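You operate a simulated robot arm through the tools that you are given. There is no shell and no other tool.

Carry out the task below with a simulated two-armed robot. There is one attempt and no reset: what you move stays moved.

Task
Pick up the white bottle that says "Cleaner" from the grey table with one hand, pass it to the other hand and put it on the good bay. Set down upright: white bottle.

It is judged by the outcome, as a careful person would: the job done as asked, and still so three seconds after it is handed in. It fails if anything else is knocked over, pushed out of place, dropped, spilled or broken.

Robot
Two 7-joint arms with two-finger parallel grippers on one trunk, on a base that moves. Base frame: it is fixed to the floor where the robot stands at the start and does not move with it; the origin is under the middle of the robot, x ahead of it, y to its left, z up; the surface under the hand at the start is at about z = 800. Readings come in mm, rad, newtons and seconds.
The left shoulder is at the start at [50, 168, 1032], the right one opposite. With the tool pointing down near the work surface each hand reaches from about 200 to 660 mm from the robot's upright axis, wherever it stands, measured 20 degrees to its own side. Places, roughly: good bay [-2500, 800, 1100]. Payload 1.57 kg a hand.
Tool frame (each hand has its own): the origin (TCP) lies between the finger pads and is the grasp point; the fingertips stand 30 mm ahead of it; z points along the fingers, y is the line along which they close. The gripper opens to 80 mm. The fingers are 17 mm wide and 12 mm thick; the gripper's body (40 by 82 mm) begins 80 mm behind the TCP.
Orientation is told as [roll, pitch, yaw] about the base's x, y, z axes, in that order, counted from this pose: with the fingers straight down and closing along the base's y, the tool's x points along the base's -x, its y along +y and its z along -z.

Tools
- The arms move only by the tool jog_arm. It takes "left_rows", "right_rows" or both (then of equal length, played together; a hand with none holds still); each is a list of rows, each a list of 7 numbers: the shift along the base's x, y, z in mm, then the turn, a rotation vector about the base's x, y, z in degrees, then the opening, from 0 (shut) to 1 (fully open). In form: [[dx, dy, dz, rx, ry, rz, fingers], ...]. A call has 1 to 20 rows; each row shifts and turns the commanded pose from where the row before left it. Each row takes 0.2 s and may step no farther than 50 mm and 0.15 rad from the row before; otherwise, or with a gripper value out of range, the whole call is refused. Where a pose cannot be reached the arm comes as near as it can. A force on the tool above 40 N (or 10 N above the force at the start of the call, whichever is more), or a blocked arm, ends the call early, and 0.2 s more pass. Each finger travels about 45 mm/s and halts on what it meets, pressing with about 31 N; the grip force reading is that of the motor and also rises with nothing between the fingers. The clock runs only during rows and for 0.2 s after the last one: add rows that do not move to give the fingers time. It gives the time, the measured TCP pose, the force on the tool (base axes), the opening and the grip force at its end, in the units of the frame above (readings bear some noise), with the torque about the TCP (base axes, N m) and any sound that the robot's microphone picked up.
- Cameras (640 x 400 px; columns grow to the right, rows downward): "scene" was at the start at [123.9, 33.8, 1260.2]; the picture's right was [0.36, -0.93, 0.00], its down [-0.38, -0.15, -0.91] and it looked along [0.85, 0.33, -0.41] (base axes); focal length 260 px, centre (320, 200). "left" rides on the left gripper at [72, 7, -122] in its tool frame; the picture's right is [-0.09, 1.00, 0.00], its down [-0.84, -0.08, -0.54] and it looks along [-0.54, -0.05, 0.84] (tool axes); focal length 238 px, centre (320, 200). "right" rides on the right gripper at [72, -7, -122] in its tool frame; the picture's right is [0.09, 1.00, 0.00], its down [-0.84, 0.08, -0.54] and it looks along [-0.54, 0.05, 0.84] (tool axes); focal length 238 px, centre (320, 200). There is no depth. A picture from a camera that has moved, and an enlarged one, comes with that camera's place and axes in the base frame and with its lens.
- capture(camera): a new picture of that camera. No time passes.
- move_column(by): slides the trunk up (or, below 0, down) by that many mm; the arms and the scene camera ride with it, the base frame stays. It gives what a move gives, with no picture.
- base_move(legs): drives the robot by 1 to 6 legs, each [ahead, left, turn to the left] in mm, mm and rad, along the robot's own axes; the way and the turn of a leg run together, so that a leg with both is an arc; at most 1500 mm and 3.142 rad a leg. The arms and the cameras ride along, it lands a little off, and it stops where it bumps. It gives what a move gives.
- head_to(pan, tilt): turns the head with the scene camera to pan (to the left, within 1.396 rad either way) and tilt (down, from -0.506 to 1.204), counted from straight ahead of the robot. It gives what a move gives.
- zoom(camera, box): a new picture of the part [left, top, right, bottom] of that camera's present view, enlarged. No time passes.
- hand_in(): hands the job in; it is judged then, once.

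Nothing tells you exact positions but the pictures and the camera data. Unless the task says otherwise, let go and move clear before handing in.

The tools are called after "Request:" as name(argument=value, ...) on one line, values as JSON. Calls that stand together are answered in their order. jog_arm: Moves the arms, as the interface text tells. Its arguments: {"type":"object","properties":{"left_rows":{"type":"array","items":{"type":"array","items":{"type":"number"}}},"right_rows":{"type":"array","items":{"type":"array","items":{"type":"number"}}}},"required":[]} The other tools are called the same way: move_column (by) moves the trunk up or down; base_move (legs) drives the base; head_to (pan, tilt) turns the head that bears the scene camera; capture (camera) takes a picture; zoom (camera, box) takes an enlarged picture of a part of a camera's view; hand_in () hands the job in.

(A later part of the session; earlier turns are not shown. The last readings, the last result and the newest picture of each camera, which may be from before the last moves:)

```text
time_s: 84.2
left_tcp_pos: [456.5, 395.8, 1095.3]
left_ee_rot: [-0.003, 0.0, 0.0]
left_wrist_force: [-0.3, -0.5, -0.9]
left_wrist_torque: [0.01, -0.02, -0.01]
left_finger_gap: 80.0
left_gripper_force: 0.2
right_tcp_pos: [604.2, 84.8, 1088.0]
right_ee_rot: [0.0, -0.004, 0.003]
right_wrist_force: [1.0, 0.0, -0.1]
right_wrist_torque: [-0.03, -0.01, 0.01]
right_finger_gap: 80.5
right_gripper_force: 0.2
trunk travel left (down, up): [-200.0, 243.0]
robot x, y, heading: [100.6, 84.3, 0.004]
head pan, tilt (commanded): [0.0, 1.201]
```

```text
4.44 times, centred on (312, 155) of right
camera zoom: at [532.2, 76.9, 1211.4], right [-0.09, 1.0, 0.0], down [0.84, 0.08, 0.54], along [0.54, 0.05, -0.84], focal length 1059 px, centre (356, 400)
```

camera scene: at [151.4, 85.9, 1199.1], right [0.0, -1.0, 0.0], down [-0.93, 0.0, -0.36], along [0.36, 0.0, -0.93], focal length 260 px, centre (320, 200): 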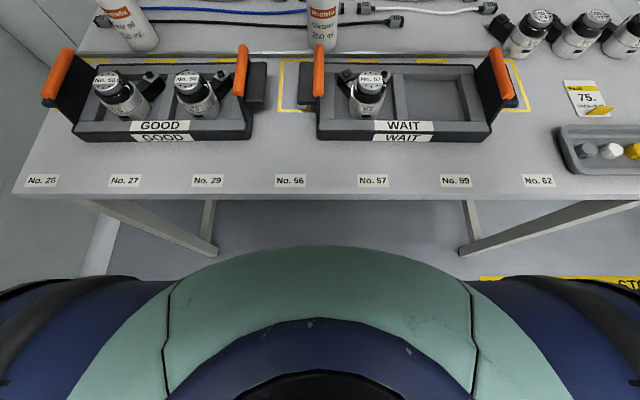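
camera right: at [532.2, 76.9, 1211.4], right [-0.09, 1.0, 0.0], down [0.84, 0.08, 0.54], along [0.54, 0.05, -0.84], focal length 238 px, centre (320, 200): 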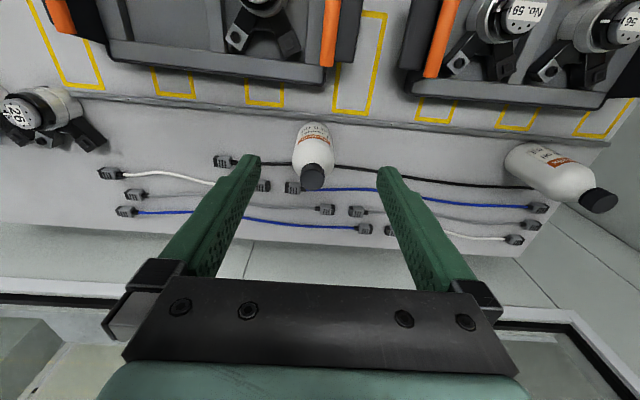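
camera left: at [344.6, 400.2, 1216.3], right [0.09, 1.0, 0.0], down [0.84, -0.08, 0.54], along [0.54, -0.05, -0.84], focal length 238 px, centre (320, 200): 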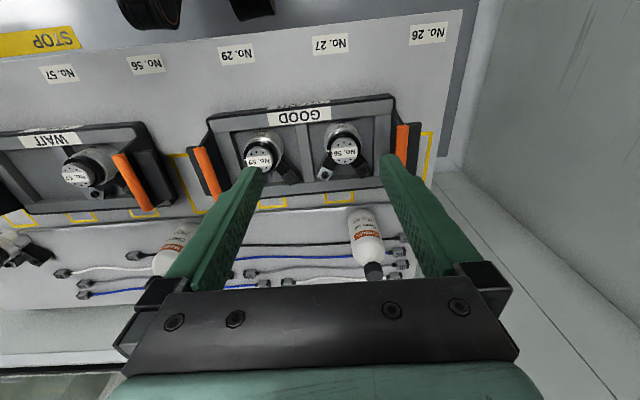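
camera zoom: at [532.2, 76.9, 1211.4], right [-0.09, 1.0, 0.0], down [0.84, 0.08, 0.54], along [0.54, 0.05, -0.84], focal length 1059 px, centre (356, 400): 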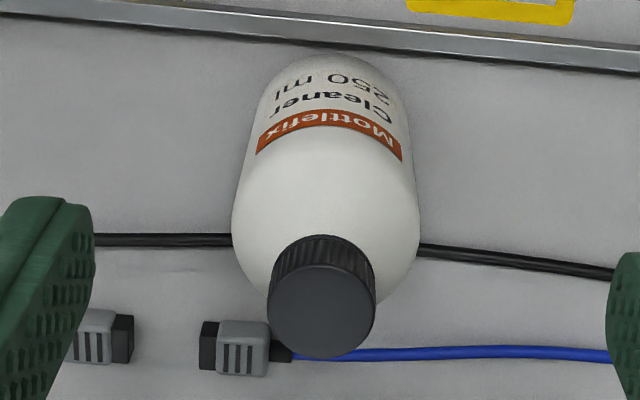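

The bottle axis comes out at about [669, 79]. I'll move directly above it, keeping the fingertips clear of the cap, and check the alignment again.

Request:
jog_arm(right_rows=[[32, -3, -30, 0, 0, 0, 1], [33, -3, -30, 0, 0, 0, 1], [0, 0, -15, 0, 0, 0, 1], [0, 0, 0, 0, 0, 0, 1], [0, 0, 0, 0, 0, 0, 1]])

Request:
capture(camera="right")

Request:
head_to(pan=0.0, tilt=0.5)

Request:
capture(camera="scene")

```text
time_s: 85.5
left_tcp_pos: [456.1, 393.9, 1095.0]
left_ee_rot: [-0.002, -0.001, 0.001]
left_wrist_force: [0.1, 0.6, -0.8]
left_wrist_torque: [-0.01, 0.0, 0.01]
left_finger_gap: 80.1
left_gripper_force: 0.1
right_tcp_pos: [647.9, 69.9, 1003.2]
right_ee_rot: [0.001, -0.002, 0.001]
right_wrist_force: [0.3, -0.1, 0.2]
right_wrist_torque: [-0.02, -0.02, 0.0]
right_finger_gap: 80.3
right_gripper_force: 0.0
right hand out of reach, approached as far as the arm can: row 1, 2
trunk travel left (down, up): [-200.0, 243.0]
robot x, y, heading: [97.8, 86.7, 0.001]
head pan, tilt (commanded): [0.0, 1.201]
```

```text
taken
camera right: at [576.2, 63.5, 1126.7], right [-0.09, 1.0, 0.0], down [0.84, 0.08, 0.54], along [0.54, 0.05, -0.84], focal length 238 px, centre (320, 200)
```

right: 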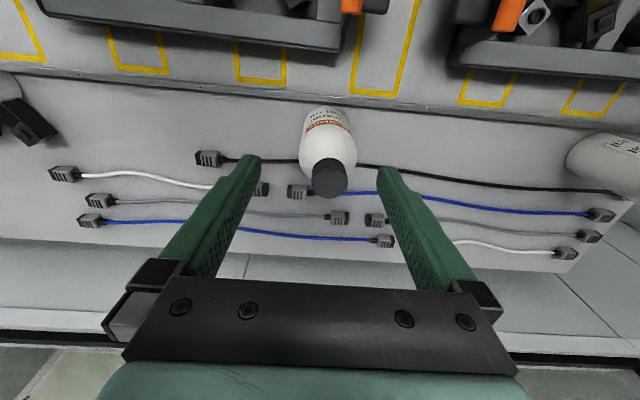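

```text
time_s: 86.5
left_tcp_pos: [455.9, 393.5, 1093.5]
left_ee_rot: [-0.003, 0.0, 0.001]
left_wrist_force: [0.2, 0.6, 0.4]
left_wrist_torque: [0.01, 0.01, -0.03]
left_finger_gap: 80.2
left_gripper_force: 0.2
right_tcp_pos: [648.6, 69.8, 1004.2]
right_ee_rot: [0.003, -0.002, -0.002]
right_wrist_force: [-0.2, 0.1, -0.4]
right_wrist_torque: [-0.02, 0.0, 0.01]
right_finger_gap: 80.4
right_gripper_force: 0.1
trunk travel left (down, up): [-200.0, 243.0]
robot x, y, heading: [100.5, 86.1, -0.003]
head pan, tilt (commanded): [0.0, 0.499]
```

```text
taken
camera scene: at [225.7, 85.9, 1252.7], right [0.0, -1.0, 0.0], down [-0.48, 0.0, -0.88], along [0.88, 0.0, -0.48], focal length 260 px, centre (320, 200)
```

scene: 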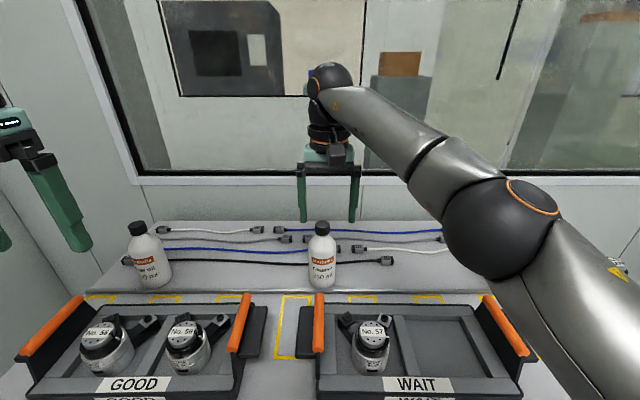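

At that height the right arm ran out of reach and stopped at about [648, 70, 1004], short of the bottle. I'll back the hand off and up, lower the trunk by 100 mm for more reach, and come in again.

Request:
jog_arm(right_rows=[[-30, 4, 40, 0, 0, 0, 1], [-30, 4, 40, 0, 0, 0, 1], [0, 0, 0, 0, 0, 0, 1]])

Request:
move_column(by=-90)

Request:
capture(camera="right")

```text
refused: row 1 steps farther than a row can; nothing moved
```

```text
time_s: 87.8
left_tcp_pos: [455.8, 394.9, 1004.0]
left_ee_rot: [-0.001, 0.001, 0.0]
left_wrist_force: [0.3, 0.6, 0.1]
left_wrist_torque: [0.01, 0.03, -0.03]
left_finger_gap: 79.7
left_gripper_force: 0.0
right_tcp_pos: [649.6, 70.2, 913.7]
right_ee_rot: [0.002, -0.002, 0.0]
right_wrist_force: [0.1, 0.0, -0.5]
right_wrist_torque: [-0.03, 0.02, -0.01]
right_finger_gap: 80.0
right_gripper_force: 0.1
trunk travel left (down, up): [-110.0, 333.0]
robot x, y, heading: [98.6, 83.3, -0.001]
head pan, tilt (commanded): [0.0, 0.499]
```

```text
taken
camera right: at [576.2, 63.6, 1036.9], right [-0.09, 1.0, 0.0], down [0.84, 0.08, 0.54], along [0.54, 0.05, -0.84], focal length 238 px, centre (320, 200)
```

right: 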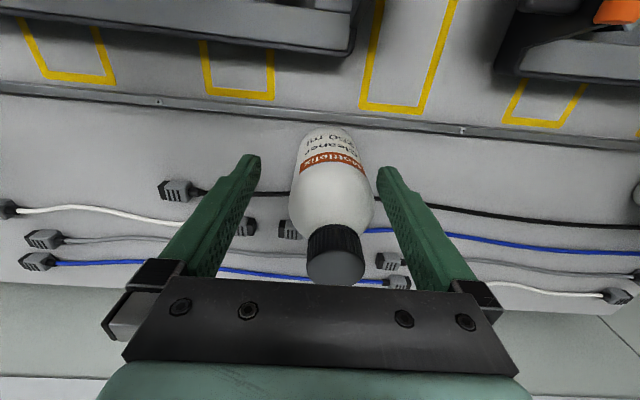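

The hand's retreat was refused because the step was just over the limit, but the column still lowered. Luckily nothing touched: forces are near zero and the bottle stands free between the open fingers. From here on I'll check each result before the next dependent move. Next is a small centring step.

Request:
jog_arm(right_rows=[[4, 2, 0, 0, 0, 0, 1]])

```text
time_s: 88.2
left_tcp_pos: [455.3, 393.9, 1003.3]
left_ee_rot: [-0.002, -0.001, 0.001]
left_wrist_force: [0.4, -0.3, -0.2]
left_wrist_torque: [-0.01, -0.02, 0.0]
left_finger_gap: 79.9
left_gripper_force: 0.1
right_tcp_pos: [652.1, 73.0, 913.7]
right_ee_rot: [0.002, -0.001, 0.0]
right_wrist_force: [-0.1, -1.0, 0.6]
right_wrist_torque: [0.02, 0.0, 0.01]
right_finger_gap: 80.2
right_gripper_force: 0.1
trunk travel left (down, up): [-110.0, 333.0]
robot x, y, heading: [99.0, 83.6, 0.003]
head pan, tilt (commanded): [0.0, 0.499]
```

Request:
jog_arm(right_rows=[[8, 3, 0, 0, 0, 0, 1], [8, 3, 0, 0, 0, 0, 1], [0, 0, 0, 0, 0, 0, 1]])

Request:
capture(camera="right")

Request:
capture(camera="scene")

```text
time_s: 89.0
left_tcp_pos: [455.8, 394.6, 1003.5]
left_ee_rot: [-0.003, 0.001, 0.0]
left_wrist_force: [1.4, 1.0, -0.3]
left_wrist_torque: [0.0, 0.01, -0.02]
left_finger_gap: 80.2
left_gripper_force: 0.1
right_tcp_pos: [654.9, 72.2, 909.2]
right_ee_rot: [0.001, -0.004, 0.001]
right_wrist_force: [0.6, -0.2, 0.8]
right_wrist_torque: [-0.02, -0.02, 0.01]
right_finger_gap: 79.9
right_gripper_force: 0.0
right hand out of reach, approached as far as the arm can: row 1, 2
trunk travel left (down, up): [-110.0, 333.0]
robot x, y, heading: [98.2, 82.8, -0.002]
head pan, tilt (commanded): [0.0, 0.499]
```

```text
taken
camera right: at [583.7, 64.8, 1032.0], right [-0.09, 1.0, 0.0], down [0.83, 0.08, 0.54], along [0.54, 0.05, -0.84], focal length 238 px, centre (320, 200)
```

right: 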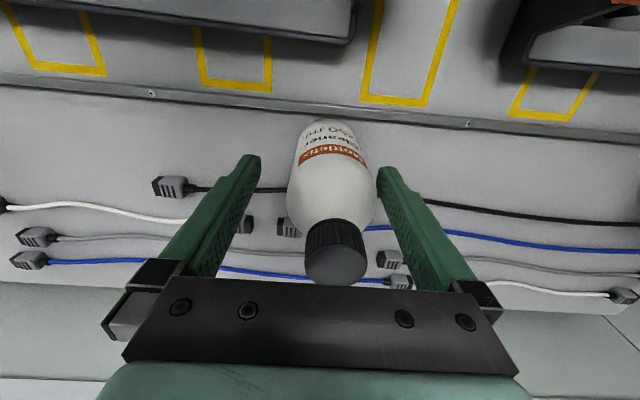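

```text
taken
camera scene: at [225.8, 85.9, 1162.8], right [0.0, -1.0, 0.0], down [-0.48, 0.0, -0.88], along [0.88, 0.0, -0.48], focal length 260 px, centre (320, 200)
```

scene: 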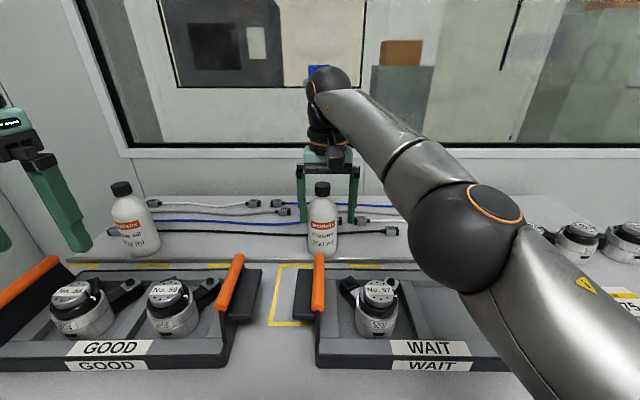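

I had the reach logic backwards. The arm reaches farther when the hand is low relative to the shoulder, so I should raise the trunk. The bottle hasn't been touched, so I'll lift straight up off it with the column.

Request:
move_column(by=270)

```text
time_s: 91.7
left_tcp_pos: [455.4, 394.7, 1273.9]
left_ee_rot: [-0.002, -0.001, 0.001]
left_wrist_force: [-0.8, -0.4, 0.0]
left_wrist_torque: [0.01, 0.0, 0.03]
left_finger_gap: 80.0
left_gripper_force: 0.1
right_tcp_pos: [656.7, 71.9, 1178.9]
right_ee_rot: [0.002, -0.004, 0.0]
right_wrist_force: [0.4, -0.5, 0.3]
right_wrist_torque: [0.02, 0.01, 0.01]
right_finger_gap: 79.9
right_gripper_force: 0.1
trunk travel left (down, up): [-380.0, 63.0]
robot x, y, heading: [100.0, 81.5, 0.001]
head pan, tilt (commanded): [0.0, 0.499]
```

Request:
jog_arm(right_rows=[[0, 0, -45, 0, 0, 0, 1], [0, 0, -45, 0, 0, 0, 1], [0, 0, -45, 0, 0, 0, 1], [4, 2, -15, 0, 0, 0, 1], [4, 2, 0, 0, 0, 0, 1], [4, 2, 0, 0, 0, 0, 1], [0, 0, 0, 0, 0, 0, 1], [0, 0, 0, 0, 0, 0, 1]])

Request:
capture(camera="right")

Request:
capture(camera="scene")

```text
time_s: 93.5
left_tcp_pos: [457.1, 393.8, 1273.4]
left_ee_rot: [-0.002, 0.0, 0.0]
left_wrist_force: [0.2, 0.1, -0.8]
left_wrist_torque: [0.0, 0.01, -0.02]
left_finger_gap: 80.0
left_gripper_force: 0.0
right_tcp_pos: [675.0, 80.9, 1052.2]
right_ee_rot: [0.002, -0.003, 0.0]
right_wrist_force: [0.2, -0.3, -0.1]
right_wrist_torque: [0.02, 0.01, -0.02]
right_finger_gap: 80.1
right_gripper_force: 0.0
right hand out of reach, approached as far as the arm can: row 1, 2
trunk travel left (down, up): [-380.0, 63.0]
robot x, y, heading: [95.9, 87.9, -0.003]
head pan, tilt (commanded): [0.0, 0.499]
```

```text
taken
camera right: at [603.2, 73.9, 1175.1], right [-0.09, 1.0, 0.0], down [0.84, 0.08, 0.54], along [0.54, 0.05, -0.84], focal length 238 px, centre (320, 200)
```

right: 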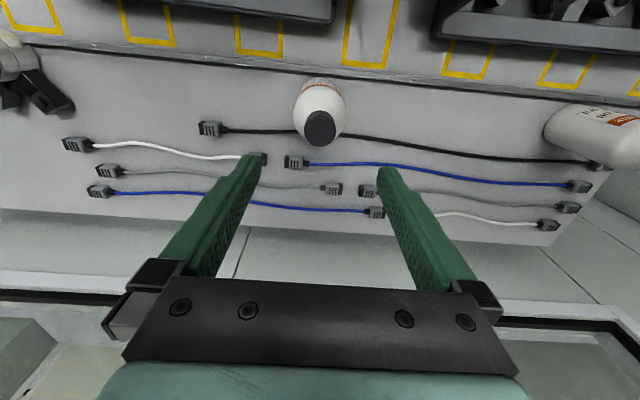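

```text
taken
camera scene: at [225.7, 86.0, 1432.8], right [0.0, -1.0, 0.0], down [-0.48, 0.0, -0.88], along [0.88, 0.0, -0.48], focal length 260 px, centre (320, 200)
```

scene: 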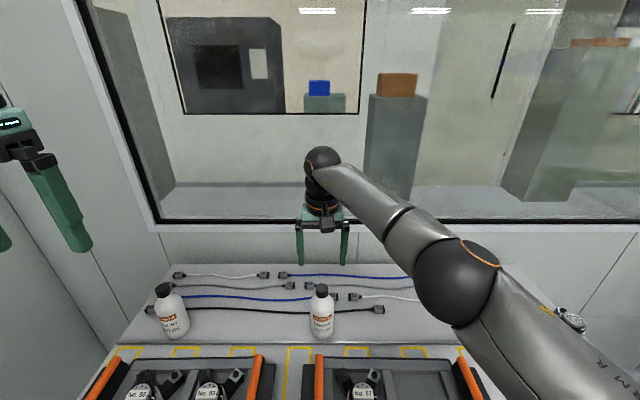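

Request:
zoom(camera="right", box=[280, 70, 360, 160])

```text
4.44 times, centred on (320, 115) of right
camera zoom: at [603.2, 73.9, 1175.1], right [-0.09, 1.0, 0.0], down [0.84, 0.08, 0.54], along [0.54, 0.05, -0.84], focal length 1059 px, centre (320, 578)
```

zoom: 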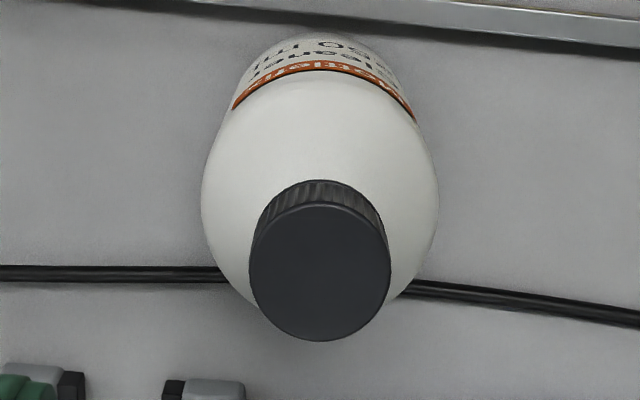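

The cap centre triangulates to about [669.5, 80, 952] and the hand is at [675, 81, 1052]. I'll descend around the bottle, leaving about 10 mm on each side.

Request:
jog_arm(right_rows=[[-3, -1, -30, 0, 0, 0, 1], [-3, 0, -30, 0, 0, 0, 1], [0, 0, -30, 0, 0, 0, 1], [0, 0, -30, 0, 0, 0, 1], [0, 0, 0, 0, 0, 0, 1]])

Request:
capture(camera="right")

Request:
zoom(camera="scene", box=[270, 180, 390, 350])

```text
time_s: 94.7
left_tcp_pos: [455.6, 394.2, 1274.5]
left_ee_rot: [-0.001, -0.001, 0.0]
left_wrist_force: [-0.9, -0.6, 0.0]
left_wrist_torque: [-0.02, -0.02, 0.0]
left_finger_gap: 79.7
left_gripper_force: 0.1
right_tcp_pos: [669.1, 77.6, 932.8]
right_ee_rot: [0.002, -0.002, 0.0]
right_wrist_force: [-0.7, -0.1, 0.0]
right_wrist_torque: [-0.05, 0.01, -0.04]
right_finger_gap: 80.0
right_gripper_force: 0.0
trunk travel left (down, up): [-380.0, 63.0]
robot x, y, heading: [95.7, 79.1, 0.002]
head pan, tilt (commanded): [0.0, 0.499]
```

```text
taken
camera right: at [596.4, 69.9, 1055.1], right [-0.09, 1.0, 0.0], down [0.84, 0.08, 0.54], along [0.54, 0.05, -0.84], focal length 238 px, centre (320, 200)
```

right: 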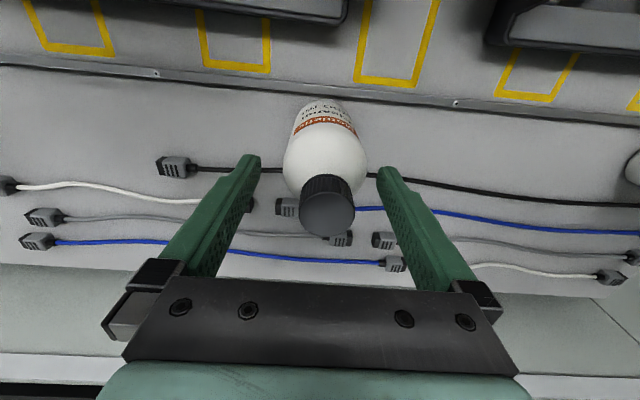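

```text
2.35 times, centred on (330, 265) of scene
camera zoom: at [225.7, 85.8, 1432.8], right [0.0, -1.0, 0.0], down [-0.48, 0.0, -0.88], along [0.88, 0.0, -0.48], focal length 612 px, centre (296, 47)
```

zoom: 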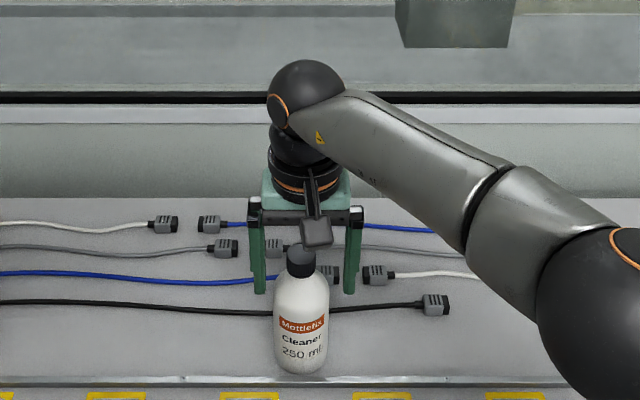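

The fingers are centred on the bottle in both views. I'll go down the last bit and close.

Request:
jog_arm(right_rows=[[0, 1, -18, 0, 0, 0, 1], [0, 1, -18, 0, 0, 0, 1], [0, 0, 0, 0, 0, 0, 1]])

Request:
capture(camera="right")

```text
time_s: 95.5
left_tcp_pos: [456.2, 395.4, 1274.5]
left_ee_rot: [-0.002, 0.002, 0.0]
left_wrist_force: [0.0, -0.2, -0.3]
left_wrist_torque: [0.01, 0.02, 0.01]
left_finger_gap: 80.1
left_gripper_force: 0.0
right_tcp_pos: [667.0, 81.4, 896.4]
right_ee_rot: [0.0, -0.003, 0.001]
right_wrist_force: [-0.4, 0.4, 0.2]
right_wrist_torque: [-0.01, 0.03, 0.03]
right_finger_gap: 80.1
right_gripper_force: 0.0
trunk travel left (down, up): [-380.0, 63.0]
robot x, y, heading: [99.1, 86.2, -0.0]
head pan, tilt (commanded): [0.0, 0.499]
```

```text
taken
camera right: at [595.7, 73.5, 1020.1], right [-0.09, 1.0, 0.0], down [0.83, 0.08, 0.54], along [0.54, 0.05, -0.84], focal length 238 px, centre (320, 200)
```

right: 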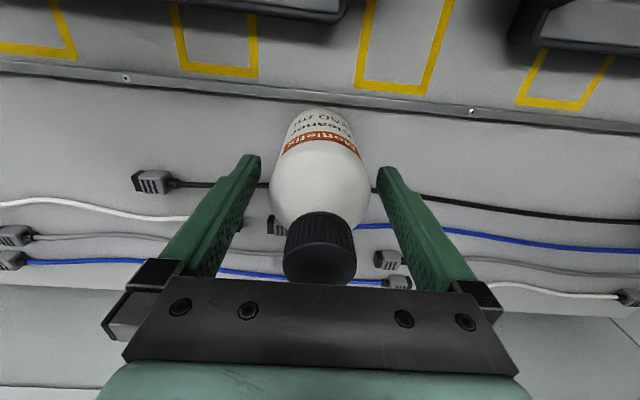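

The bottle is centred between the fingers, so I'll close the grip now.

Request:
jog_arm(right_rows=[[0, 0, 0, 0, 0, 0, 0.7], [0, 0, 0, 0, 0, 0, 0.5], [0, 0, 0, 0, 0, 0, 0.0], [0, 0, 0, 0, 0, 0, 0.0], [0, 0, 0, 0, 0, 0, 0.0], [0, 0, 0, 0, 0, 0, 0.0]])

Request:
capture(camera="right")

```text
time_s: 96.9
left_tcp_pos: [455.8, 395.0, 1274.0]
left_ee_rot: [-0.001, 0.0, -0.001]
left_wrist_force: [-0.2, 0.0, 0.3]
left_wrist_torque: [0.02, 0.04, 0.04]
left_finger_gap: 80.1
left_gripper_force: 0.0
right_tcp_pos: [668.7, 81.0, 897.0]
right_ee_rot: [0.002, 0.0, -0.002]
right_wrist_force: [-0.6, 0.4, 0.0]
right_wrist_torque: [-0.06, -0.02, 0.0]
right_finger_gap: 58.2
right_gripper_force: 31.3
trunk travel left (down, up): [-380.0, 63.0]
robot x, y, heading: [92.1, 84.9, -0.002]
head pan, tilt (commanded): [0.0, 0.499]
```

```text
taken
camera right: at [595.6, 73.5, 1020.1], right [-0.09, 1.0, 0.0], down [0.84, 0.08, 0.54], along [0.54, 0.05, -0.84], focal length 238 px, centre (320, 200)
```

right: 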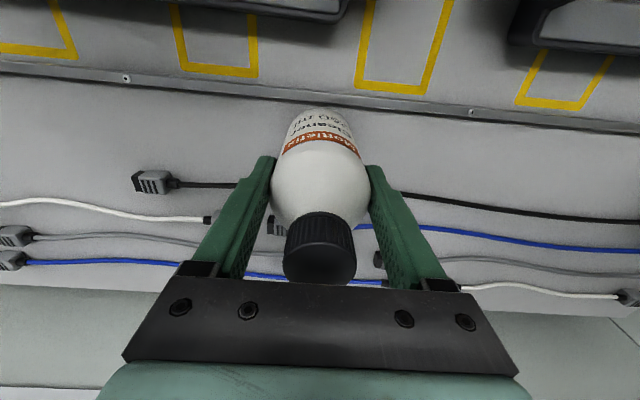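

The grip is firm on a 58 mm diameter at 31 N. I'll lift straight up a little and check.

Request:
jog_arm(right_rows=[[0, 0, 8, 0, 0, 0, 0], [0, 0, 12, 0, 0, 0, 0], [0, 0, 15, 0, 0, 0, 0], [0, 0, 0, 0, 0, 0, 0]])

Request:
zoom(camera="scene", box=[270, 180, 390, 350])

```text
time_s: 97.9
left_tcp_pos: [456.8, 394.3, 1274.0]
left_ee_rot: [-0.003, 0.001, -0.001]
left_wrist_force: [0.1, 0.4, 0.7]
left_wrist_torque: [-0.04, -0.01, 0.02]
left_finger_gap: 79.9
left_gripper_force: 0.2
right_tcp_pos: [668.7, 82.0, 931.7]
right_ee_rot: [0.001, -0.003, -0.001]
right_wrist_force: [-0.4, -0.3, -2.7]
right_wrist_torque: [-0.01, 0.02, -0.01]
right_finger_gap: 58.4
right_gripper_force: 31.6
trunk travel left (down, up): [-380.0, 63.0]
robot x, y, heading: [93.7, 87.1, -0.0]
head pan, tilt (commanded): [0.0, 0.499]
```

```text
2.35 times, centred on (330, 265) of scene
camera zoom: at [226.1, 85.9, 1432.7], right [0.0, -1.0, 0.0], down [-0.48, 0.0, -0.88], along [0.88, 0.0, -0.48], focal length 612 px, centre (296, 47)
```

zoom: 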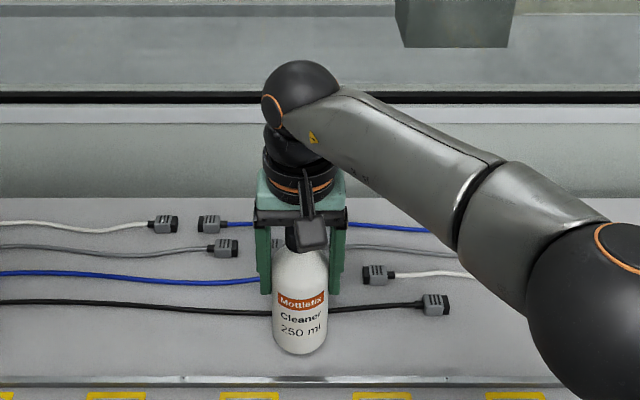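

The bottle is off the table and held at about 2.7 N. I'll lift it higher, then draw it back over the trays with plenty of clearance.

Request:
jog_arm(right_rows=[[0, 0, 25, 0, 0, 0, 0], [0, 0, 30, 0, 0, 0, 0], [0, 0, 30, 0, 0, 0, 0], [-5, 0, 30, 0, 0, 0, 0], [-20, 0, 30, 0, 0, 0, 0], [-25, 0, 25, 0, 0, 0, 0], [-30, 0, 15, 0, 0, 0, 0], [-30, 0, 10, 0, 0, 0, 0], [-30, 0, 0, 0, 0, 0, 0], [-30, 0, 0, 0, 0, 0, 0], [-30, 0, 0, 0, 0, 0, 0], [-25, 0, 0, 0, 0, 0, 0], [0, 0, 0, 0, 0, 0, 0]])

Request:
capture(camera="scene")

```text
time_s: 100.7
left_tcp_pos: [456.2, 394.6, 1274.9]
left_ee_rot: [-0.002, -0.001, 0.001]
left_wrist_force: [-0.3, 0.0, -0.6]
left_wrist_torque: [-0.03, -0.01, -0.03]
left_finger_gap: 80.1
left_gripper_force: 0.0
right_tcp_pos: [444.7, 81.4, 1125.6]
right_ee_rot: [0.002, -0.001, 0.0]
right_wrist_force: [0.1, -1.0, -3.2]
right_wrist_torque: [0.03, 0.02, 0.02]
right_finger_gap: 58.5
right_gripper_force: 31.3
trunk travel left (down, up): [-380.0, 63.0]
robot x, y, heading: [95.6, 85.8, 0.0]
head pan, tilt (commanded): [0.0, 0.499]
```

```text
taken
camera scene: at [226.1, 85.9, 1432.7], right [0.0, -1.0, 0.0], down [-0.48, 0.0, -0.88], along [0.88, 0.0, -0.48], focal length 260 px, centre (320, 200)
```

scene: 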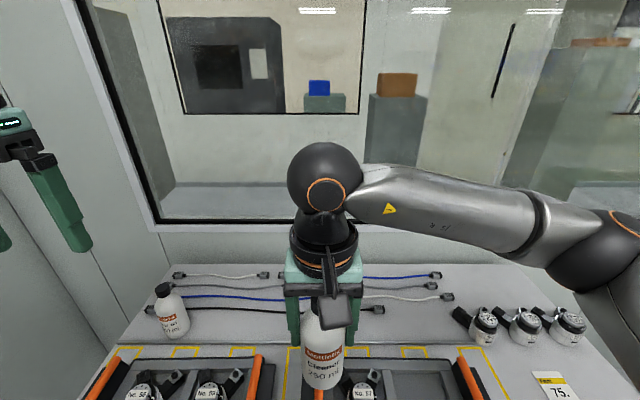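

The bottle is secure in the right hand and drawn back over the trays. I'll back away from the table into open floor for the handover.

Request:
base_move(legs=[[-300, 0, 0], [-250, -180, 0]])

Request:
capture(camera="right")

Request:
capture(camera="scene")

```text
time_s: 104.5
left_tcp_pos: [-91.7, 215.2, 1273.8]
left_ee_rot: [-0.001, -0.001, -0.004]
left_wrist_force: [0.4, 0.0, 1.3]
left_wrist_torque: [-0.04, -0.01, 0.02]
left_finger_gap: 79.7
left_gripper_force: 0.2
right_tcp_pos: [-105.1, -97.6, 1123.4]
right_ee_rot: [0.002, -0.003, -0.005]
right_wrist_force: [0.1, 0.5, -1.7]
right_wrist_torque: [0.01, 0.05, -0.01]
right_finger_gap: 58.1
right_gripper_force: 31.1
trunk travel left (down, up): [-380.0, 63.0]
robot x, y, heading: [-455.9, -93.5, -0.01]
head pan, tilt (commanded): [0.0, 0.499]
```

```text
taken
camera right: at [-177.7, -104.8, 1248.8], right [-0.09, 1.0, 0.0], down [0.84, 0.07, 0.54], along [0.54, 0.05, -0.84], focal length 238 px, centre (320, 200)
```

right: 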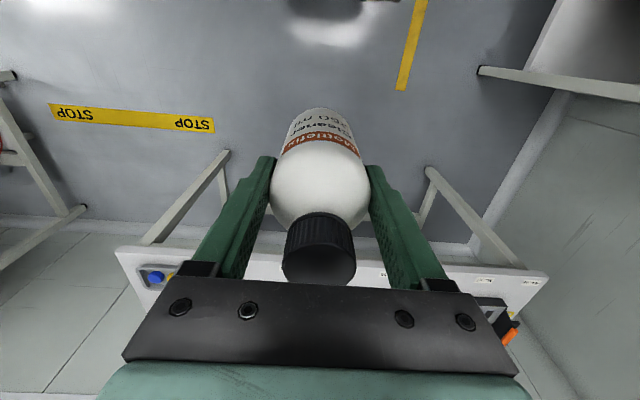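

```text
taken
camera scene: at [-324.3, -93.1, 1432.8], right [0.0, -1.0, 0.0], down [-0.48, 0.0, -0.88], along [0.88, 0.0, -0.48], focal length 260 px, centre (320, 200)
```

scene: 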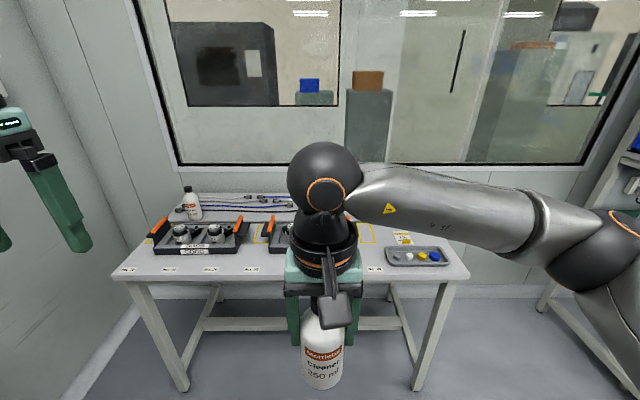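

I'm in open floor at about [-455, -93]. I'll bring the bottle to a handover point ahead of my chest, and tilt the left hand to point forward and down at 30° below horizontal so it can grip the bottle's lower body.

Request:
jog_arm(right_rows=[[26, 13, 0, 0, 0, -4, 0], [26, 13, 0, 0, 0, -4, 0], [26, 13, 0, 0, 0, -4, 0], [26, 13, 0, 0, 0, -4, 0], [26, 13, 0, 0, 0, -4, 0], [0, 0, 0, 0, 0, 0, 0], [0, 0, 0, 0, 0, 0, 0]], left_rows=[[8, 0, -30, 0, -8.5, 0, 1], [8, 0, -30, 0, -8.5, 0, 1], [8, 0, -30, 0, -8.5, 0, 1], [8, 0, -30, 0, -8.5, 0, 1], [8, 0, -30, 0, -8.5, 0, 1], [0, 0, -30, 0, -8.5, 0, 1], [0, 0, -30, 0, -8.5, 0, 1]])

Request:
capture(camera="scene")

Request:
capture(camera="left")

```text
time_s: 106.2
left_tcp_pos: [-24.3, 223.5, 1063.1]
left_ee_rot: [-0.003, -1.035, -0.003]
left_wrist_force: [0.0, 0.0, 1.0]
left_wrist_torque: [0.0, -0.03, 0.01]
left_finger_gap: 80.2
left_gripper_force: 0.1
left hand out of reach, approached as far as the arm can: row 6, 7
right_tcp_pos: [25.7, -30.6, 1125.0]
right_ee_rot: [0.001, -0.004, -0.353]
right_wrist_force: [-0.4, -0.1, -3.2]
right_wrist_torque: [-0.07, 0.0, -0.01]
right_finger_gap: 58.4
right_gripper_force: 31.3
trunk travel left (down, up): [-380.0, 63.0]
robot x, y, heading: [-450.4, -92.8, -0.006]
head pan, tilt (commanded): [0.0, 0.499]
```

```text
taken
camera scene: at [-323.6, -92.2, 1432.8], right [0.0, -1.0, 0.0], down [-0.48, 0.0, -0.88], along [0.88, 0.0, -0.48], focal length 260 px, centre (320, 200)
```

scene: 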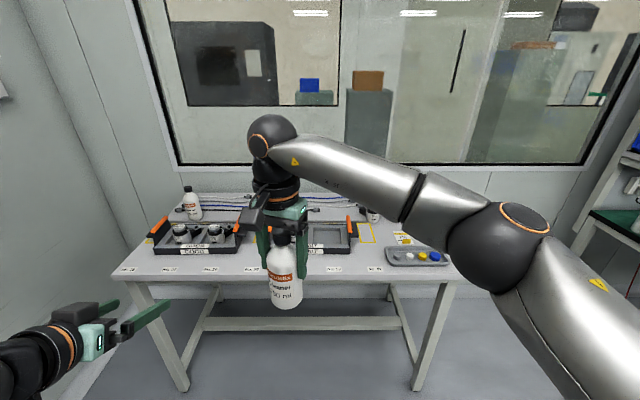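

```text
taken
camera left: at [-166.4, 230.6, 1063.5], right [0.05, 1.0, 0.08], down [-0.04, -0.07, 1.0], along [1.0, -0.06, 0.04], focal length 238 px, centre (320, 200)
```

left: 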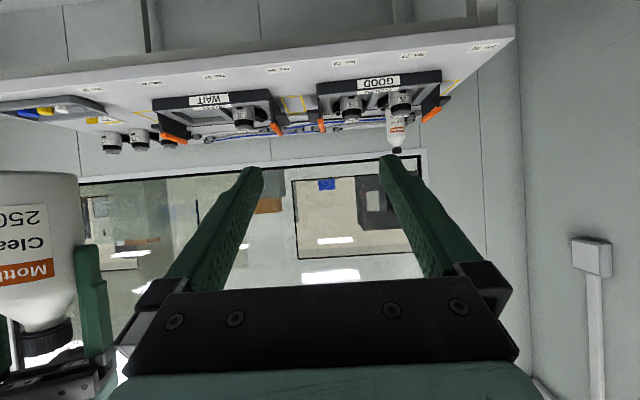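

The left hand nearly hit its close-in limit, so I'll have it come from the left at yaw -50° instead. I'll turn the bottle hand by the same amount so the fingers don't cross.

Request:
jog_arm(right_rows=[[0, 0, 0, 0, 0, -5, 0], [0, 0, 0, 0, 0, -5, 0], [0, 0, 0, 0, 0, -5, 0], [0, 0, 0, 0, 0, -5, 0], [0, 0, 0, 0, 0, -5, 0], [0, 0, 0, 0, 0, -5, 0], [0, 0, 0, 0, 0, 0, 0]], left_rows=[[0, 0, 0, 0, 0, -8.3, 1], [0, 0, 0, 0, 0, -8.3, 1], [0, 0, 0, 0, 0, -8.3, 1], [0, 0, 0, 0, 0, -8.3, 1], [0, 0, 0, 0, 0, -8.3, 1], [0, 0, 0, 0, 0, -8.3, 1], [0, 0, 0, 0, 0, 0, 1]])

Request:
capture(camera="scene")

Request:
capture(camera="left")

```text
time_s: 107.8
left_tcp_pos: [-24.1, 227.9, 1063.6]
left_ee_rot: [0.009, -1.039, -0.88]
left_wrist_force: [0.4, -0.5, -0.5]
left_wrist_torque: [-0.01, 0.0, -0.02]
left_finger_gap: 79.9
left_gripper_force: 0.1
right_tcp_pos: [25.4, -32.7, 1124.8]
right_ee_rot: [0.002, -0.001, -0.879]
right_wrist_force: [-0.6, 0.7, -3.4]
right_wrist_torque: [0.02, 0.02, 0.02]
right_finger_gap: 58.0
right_gripper_force: 31.0
trunk travel left (down, up): [-380.0, 63.0]
robot x, y, heading: [-452.6, -94.7, -0.0]
head pan, tilt (commanded): [0.0, 0.499]
```

```text
taken
camera scene: at [-324.0, -92.9, 1432.8], right [0.0, -1.0, 0.0], down [-0.48, 0.0, -0.88], along [0.88, 0.0, -0.48], focal length 260 px, centre (320, 200)
```

scene: 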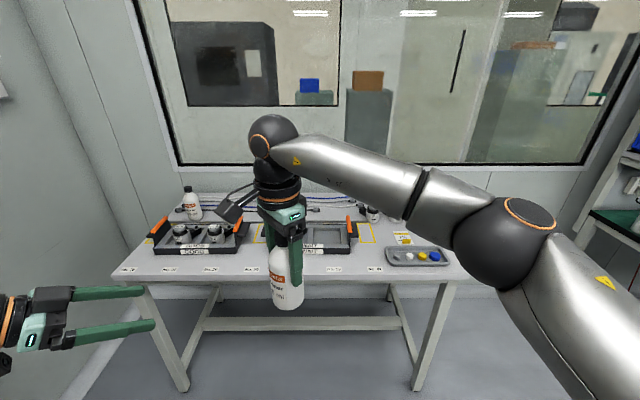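

```text
taken
camera left: at [-109.4, 338.8, 1063.1], right [0.79, 0.6, 0.08], down [-0.09, -0.02, 1.0], along [0.6, -0.8, 0.04], focal length 238 px, centre (320, 200)
```

left: 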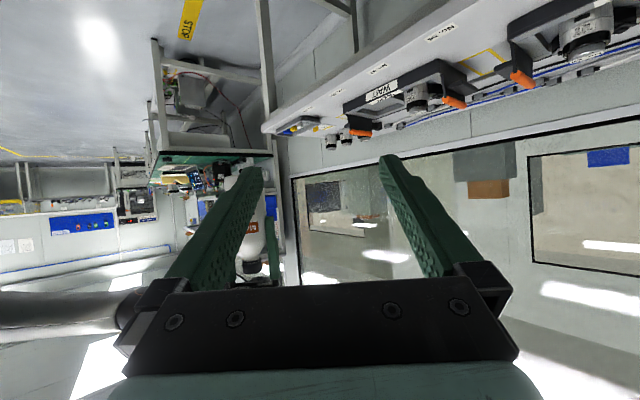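

Request:
jog_arm(left_rows=[[-8, -40, 0, 0, 0, 0, 1], [-8, -40, 0, 0, 0, 0, 1], [-8, -40, 0, 0, 0, 0, 1], [-9, -40, 0, 0, 0, 0, 1], [0, 0, 0, 0, 0, 0, 1]])

Request:
capture(camera="left")

Request:
capture(camera="scene")

Request:
capture(camera="right")

```text
time_s: 109.0
left_tcp_pos: [-58.0, 67.2, 1062.5]
left_ee_rot: [0.006, -1.038, -0.876]
left_wrist_force: [0.3, -0.3, -0.3]
left_wrist_torque: [-0.01, -0.01, 0.03]
left_finger_gap: 80.1
left_gripper_force: 0.0
right_tcp_pos: [24.8, -31.9, 1124.7]
right_ee_rot: [0.002, -0.003, -0.877]
right_wrist_force: [-0.6, 0.0, -2.2]
right_wrist_torque: [-0.03, 0.02, -0.01]
right_finger_gap: 58.7
right_gripper_force: 30.7
trunk travel left (down, up): [-380.0, 63.0]
robot x, y, heading: [-449.8, -90.6, -0.006]
head pan, tilt (commanded): [0.0, 0.499]
```

```text
taken
camera left: at [-144.2, 179.2, 1063.4], right [0.79, 0.6, 0.08], down [-0.09, -0.02, 1.0], along [0.6, -0.8, 0.04], focal length 238 px, centre (320, 200)
```

left: 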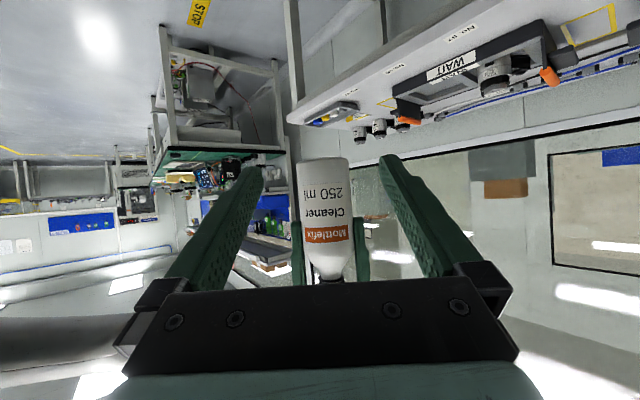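

```text
taken
camera scene: at [-323.9, -92.7, 1432.8], right [0.0, -1.0, 0.0], down [-0.48, 0.0, -0.88], along [0.88, 0.0, -0.48], focal length 260 px, centre (320, 200)
```

scene: 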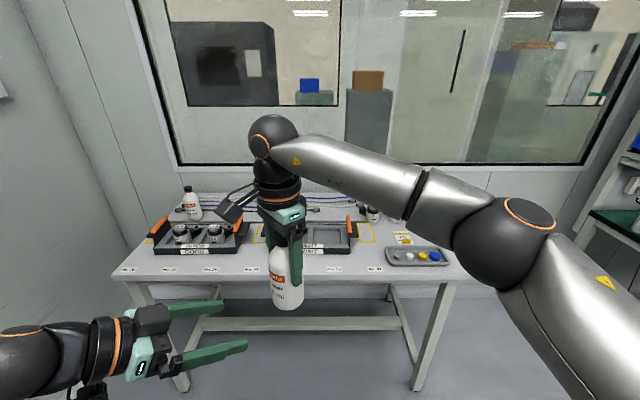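

```text
taken
camera right: at [-26.7, 17.9, 1248.2], right [0.71, 0.71, 0.0], down [0.59, -0.59, 0.54], along [0.39, -0.38, -0.84], focal length 238 px, centre (320, 200)
```

right: 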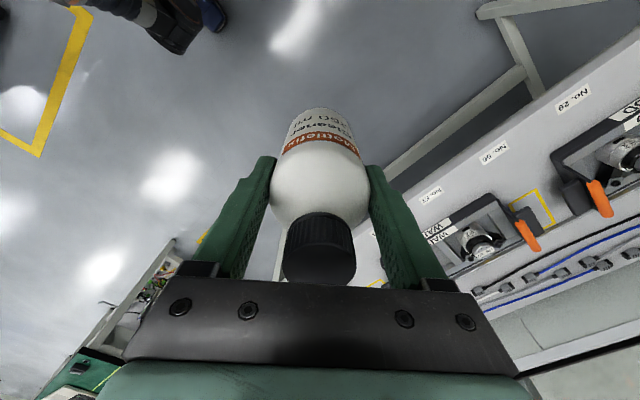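

The bottle is centred between the left fingers, with the gripper about 35 mm above its base. I'll slide the left hand in along its approach direction.

Request:
jog_arm(left_rows=[[15.9, -19.3, 0, 0, 0, 0, 1], [15.9, -19.3, 0, 0, 0, 0, 1], [15.9, -19.3, 0, 0, 0, 0, 1], [15.9, -19.3, 0, 0, 0, 0, 1], [0, 0, 0, 0, 0, 0, 1]])

Request:
capture(camera="left")

Request:
capture(camera="right")

Request:
zoom(camera="scene", box=[130, 180, 370, 390])

```text
time_s: 110.2
left_tcp_pos: [7.5, -8.2, 1063.0]
left_ee_rot: [0.005, -1.038, -0.878]
left_wrist_force: [0.1, -0.4, 0.1]
left_wrist_torque: [0.01, 0.01, -0.04]
left_finger_gap: 80.0
left_gripper_force: 0.0
right_tcp_pos: [25.1, -32.0, 1124.6]
right_ee_rot: [0.001, -0.003, -0.879]
right_wrist_force: [0.7, 0.5, -2.4]
right_wrist_torque: [-0.01, 0.01, -0.01]
right_finger_gap: 58.5
right_gripper_force: 30.4
trunk travel left (down, up): [-380.0, 63.0]
robot x, y, heading: [-455.9, -93.6, -0.004]
head pan, tilt (commanded): [0.0, 0.499]
```

```text
taken
camera left: at [-78.6, 102.2, 1063.1], right [0.79, 0.6, 0.08], down [-0.09, -0.02, 1.0], along [0.6, -0.8, 0.04], focal length 238 px, centre (320, 200)
```

left: 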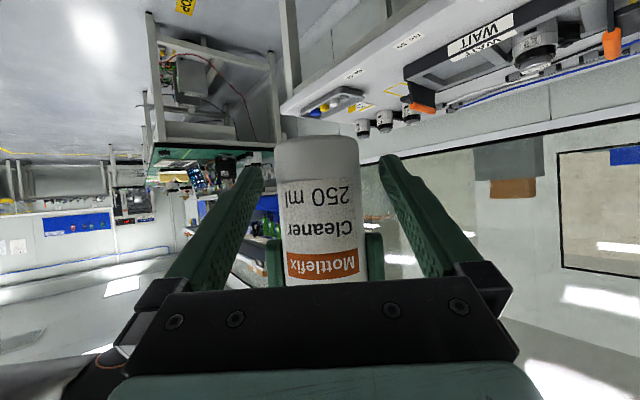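

```text
taken
camera right: at [-26.7, 18.0, 1248.2], right [0.71, 0.71, 0.0], down [0.59, -0.59, 0.54], along [0.39, -0.38, -0.84], focal length 238 px, centre (320, 200)
```

right: 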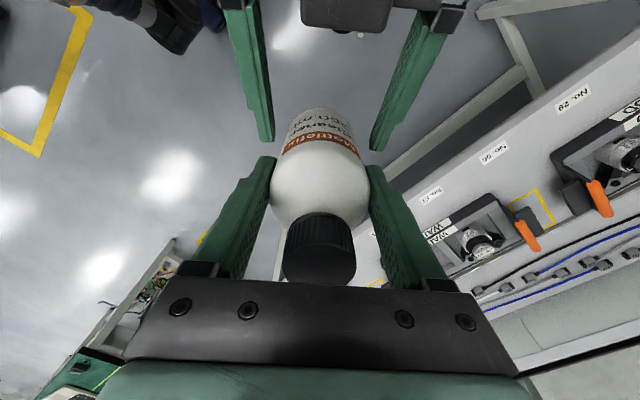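

```text
1.90 times, centred on (250, 285) of scene
camera zoom: at [-324.0, -92.6, 1432.8], right [0.0, -1.0, 0.0], down [-0.48, 0.0, -0.88], along [0.88, 0.0, -0.48], focal length 496 px, centre (453, 38)
```

zoom: 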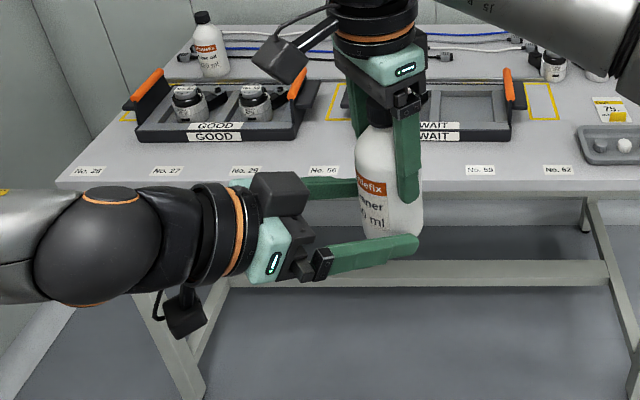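

The fingers are straddling the bottle cleanly. I'll slide in the last 29 mm and close the left hand gently.

Request:
jog_arm(left_rows=[[9, -11.5, 0, 0, 0, 0, 1], [9, -11.5, 0, 0, 0, 0, 1], [0, 0, 0, 0, 0, 0, 1]])

Request:
capture(camera="right")

Request:
capture(camera="left")

Request:
zoom(camera="scene", box=[130, 180, 370, 390])

```text
time_s: 111.0
left_tcp_pos: [26.3, -33.5, 1061.8]
left_ee_rot: [0.004, -1.039, -0.876]
left_wrist_force: [-0.4, -0.4, 0.3]
left_wrist_torque: [-0.01, -0.02, -0.02]
left_finger_gap: 79.9
left_gripper_force: 0.1
right_tcp_pos: [25.0, -32.5, 1124.2]
right_ee_rot: [0.001, -0.002, -0.878]
right_wrist_force: [0.0, -0.1, -2.8]
right_wrist_torque: [0.01, -0.01, -0.02]
right_finger_gap: 58.2
right_gripper_force: 31.1
trunk travel left (down, up): [-380.0, 63.0]
robot x, y, heading: [-451.9, -92.0, -0.006]
head pan, tilt (commanded): [0.0, 0.499]
```

```text
taken
camera right: at [-26.6, 17.9, 1248.2], right [0.71, 0.71, 0.0], down [0.59, -0.59, 0.54], along [0.39, -0.38, -0.84], focal length 238 px, centre (320, 200)
```

right: 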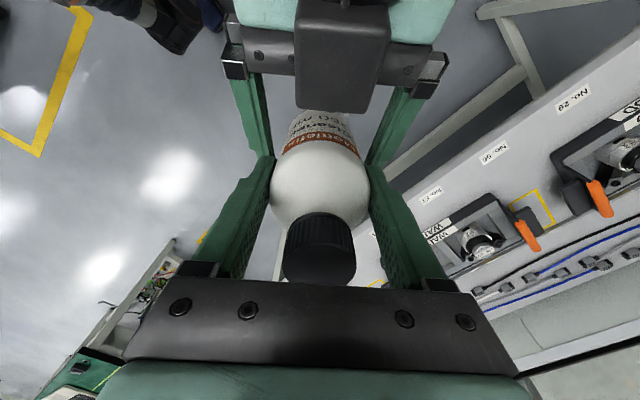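

```text
taken
camera left: at [-60.1, 79.0, 1062.5], right [0.79, 0.6, 0.08], down [-0.09, -0.02, 1.0], along [0.6, -0.8, 0.04], focal length 238 px, centre (320, 200)
```

left: 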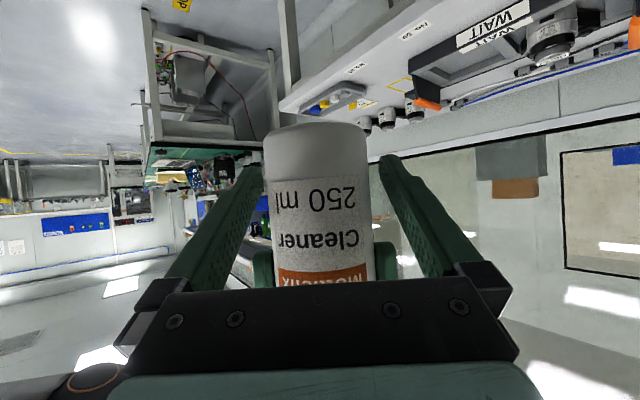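

```text
1.90 times, centred on (250, 285) of scene
camera zoom: at [-323.9, -92.6, 1432.8], right [0.0, -1.0, 0.0], down [-0.48, 0.0, -0.88], along [0.88, 0.0, -0.48], focal length 496 px, centre (453, 38)
```

zoom: 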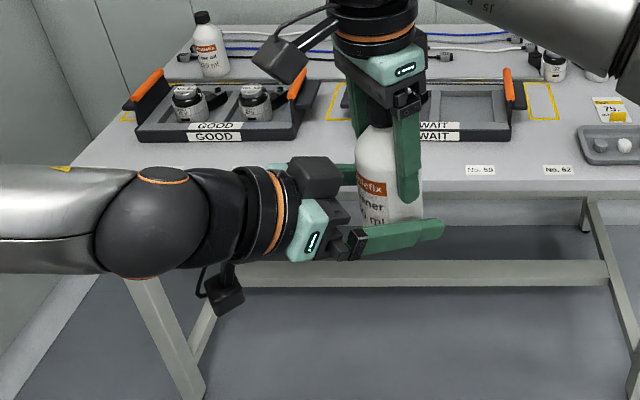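

Request:
jog_arm(left_rows=[[0, 0, 0, 0, 0, 0, 0.8], [0, 0, 0, 0, 0, 0, 0.6], [0, 0, 0, 0, 0, 0, 0.0], [0, 0, 0, 0, 0, 0, 0.0], [0, 0, 0, 0, 0, 0, 0.0], [0, 0, 0, 0, 0, 0, 0.0]], right_rows=[[0, 0, 0, 0, 0, 0, 0], [0, 0, 0, 0, 0, 0, 0], [0, 0, 0, 0, 0, 0, 0], [0, 0, 0, 0, 0, 0, 0], [0, 0, 0, 0, 0, 0, 0], [0, 0, 0, 0, 0, 0, 0]])

```text
time_s: 112.3
left_tcp_pos: [26.5, -33.2, 1062.3]
left_ee_rot: [0.005, -1.038, -0.877]
left_wrist_force: [-3.6, -3.1, -0.3]
left_wrist_torque: [-0.05, 0.03, 0.09]
left_finger_gap: 59.1
left_gripper_force: 31.1
right_tcp_pos: [24.3, -33.4, 1125.5]
right_ee_rot: [0.0, -0.001, -0.879]
right_wrist_force: [2.1, 4.2, -2.4]
right_wrist_torque: [0.23, -0.19, -0.09]
right_finger_gap: 58.3
right_gripper_force: 30.8
trunk travel left (down, up): [-380.0, 63.0]
robot x, y, heading: [-452.2, -90.8, -0.002]
head pan, tilt (commanded): [0.0, 0.499]
```

Both hands have the bottle: left gap 59 mm at 31 N, with only small internal forces. I'll open the right hand and let the left hand take the load.

Request:
jog_arm(right_rows=[[0, 0, 0, 0, 0, 0, 0.8], [0, 0, 0, 0, 0, 0, 0.9], [0, 0, 0, 0, 0, 0, 1], [0, 0, 0, 0, 0, 0, 1], [0, 0, 0, 0, 0, 0, 1]], left_rows=[[0, 0, 0, 0, 0, 0, 0], [0, 0, 0, 0, 0, 0, 0], [0, 0, 0, 0, 0, 0, 0], [0, 0, 0, 0, 0, 0, 0], [0, 0, 0, 0, 0, 0, 0]])

Request:
capture(camera="right")

Request:
zoom(camera="scene", box=[130, 180, 370, 390])

```text
time_s: 113.5
left_tcp_pos: [26.1, -33.0, 1061.8]
left_ee_rot: [0.005, -1.038, -0.878]
left_wrist_force: [-0.4, 0.4, -0.3]
left_wrist_torque: [0.02, -0.02, 0.0]
left_finger_gap: 58.7
left_gripper_force: 30.9
right_tcp_pos: [23.7, -32.9, 1123.9]
right_ee_rot: [0.002, -0.002, -0.878]
right_wrist_force: [0.0, -0.6, 0.0]
right_wrist_torque: [-0.04, 0.03, 0.01]
right_finger_gap: 80.1
right_gripper_force: 0.0
trunk travel left (down, up): [-380.0, 63.0]
robot x, y, heading: [-448.7, -92.2, -0.009]
head pan, tilt (commanded): [0.0, 0.499]
```

```text
taken
camera right: at [-26.5, 17.7, 1248.2], right [0.71, 0.71, 0.0], down [0.59, -0.59, 0.54], along [0.39, -0.38, -0.84], focal length 238 px, centre (320, 200)
```

right: 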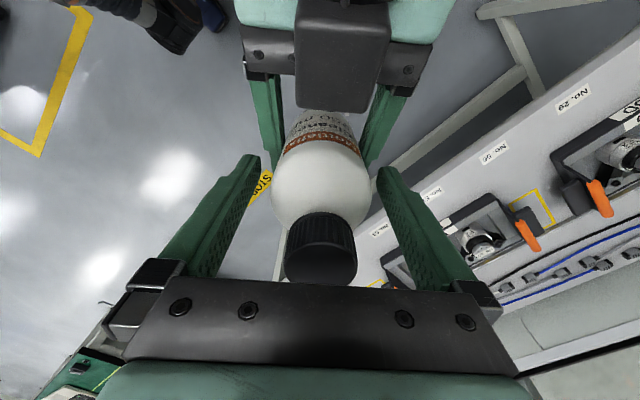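

```text
1.90 times, centred on (250, 285) of scene
camera zoom: at [-323.8, -92.8, 1432.8], right [0.0, -1.0, 0.0], down [-0.48, 0.0, -0.88], along [0.88, 0.0, -0.48], focal length 496 px, centre (453, 38)
```

zoom: 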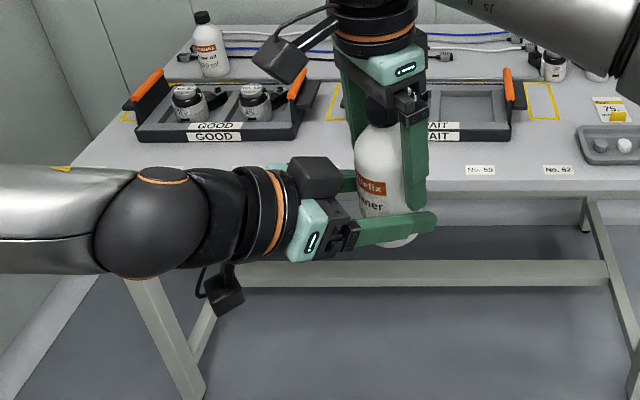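

The left hand now holds the bottle alone and the right fingers are open. I'll part the hands vertically, right up and left down, so that neither arm nears its reach limit.

Request:
jog_arm(right_rows=[[0, 0, 12, 0, 0, 0, 1], [0, 0, 15, 0, 0, 0, 1], [0, 0, 15, 0, 0, 0, 1], [0, 0, 15, 0, 0, 0, 1], [0, 0, 0, 0, 0, 0, 1]], left_rows=[[0, 0, -12, 0, 0, 0, 0], [0, 0, -18, 0, 0, 0, 0], [0, 0, -20, 0, 0, 0, 0], [0, 0, -20, 0, 0, 0, 0], [0, 0, 0, 0, 0, 0, 0]])

Request:
capture(camera="right")

Request:
capture(camera="scene")

```text
time_s: 114.8
left_tcp_pos: [25.3, -31.9, 992.8]
left_ee_rot: [0.005, -1.038, -0.878]
left_wrist_force: [0.6, 0.6, 0.2]
left_wrist_torque: [-0.03, -0.02, 0.0]
left_finger_gap: 58.9
left_gripper_force: 31.0
right_tcp_pos: [24.2, -31.7, 1182.5]
right_ee_rot: [0.001, -0.003, -0.877]
right_wrist_force: [-0.2, -0.9, -0.4]
right_wrist_torque: [0.02, 0.01, 0.0]
right_finger_gap: 80.3
right_gripper_force: 0.0
trunk travel left (down, up): [-380.0, 63.0]
robot x, y, heading: [-450.8, -91.4, 0.001]
head pan, tilt (commanded): [0.0, 0.499]
```

```text
taken
camera right: at [-27.2, 18.7, 1305.8], right [0.71, 0.71, 0.0], down [0.59, -0.59, 0.54], along [0.39, -0.38, -0.84], focal length 238 px, centre (320, 200)
```

right: 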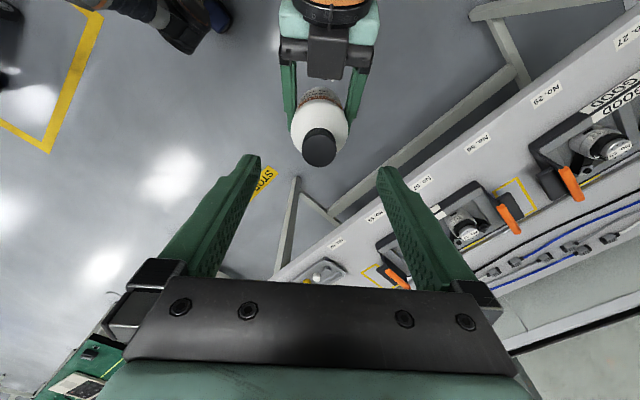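

```text
taken
camera scene: at [-323.8, -92.7, 1432.8], right [0.0, -1.0, 0.0], down [-0.48, 0.0, -0.88], along [0.88, 0.0, -0.48], focal length 260 px, centre (320, 200)
```

scene: 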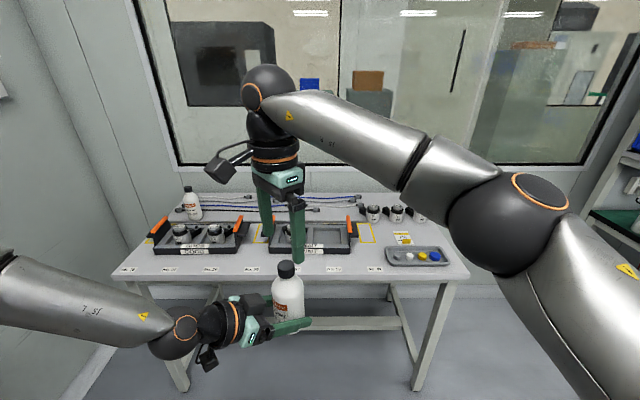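

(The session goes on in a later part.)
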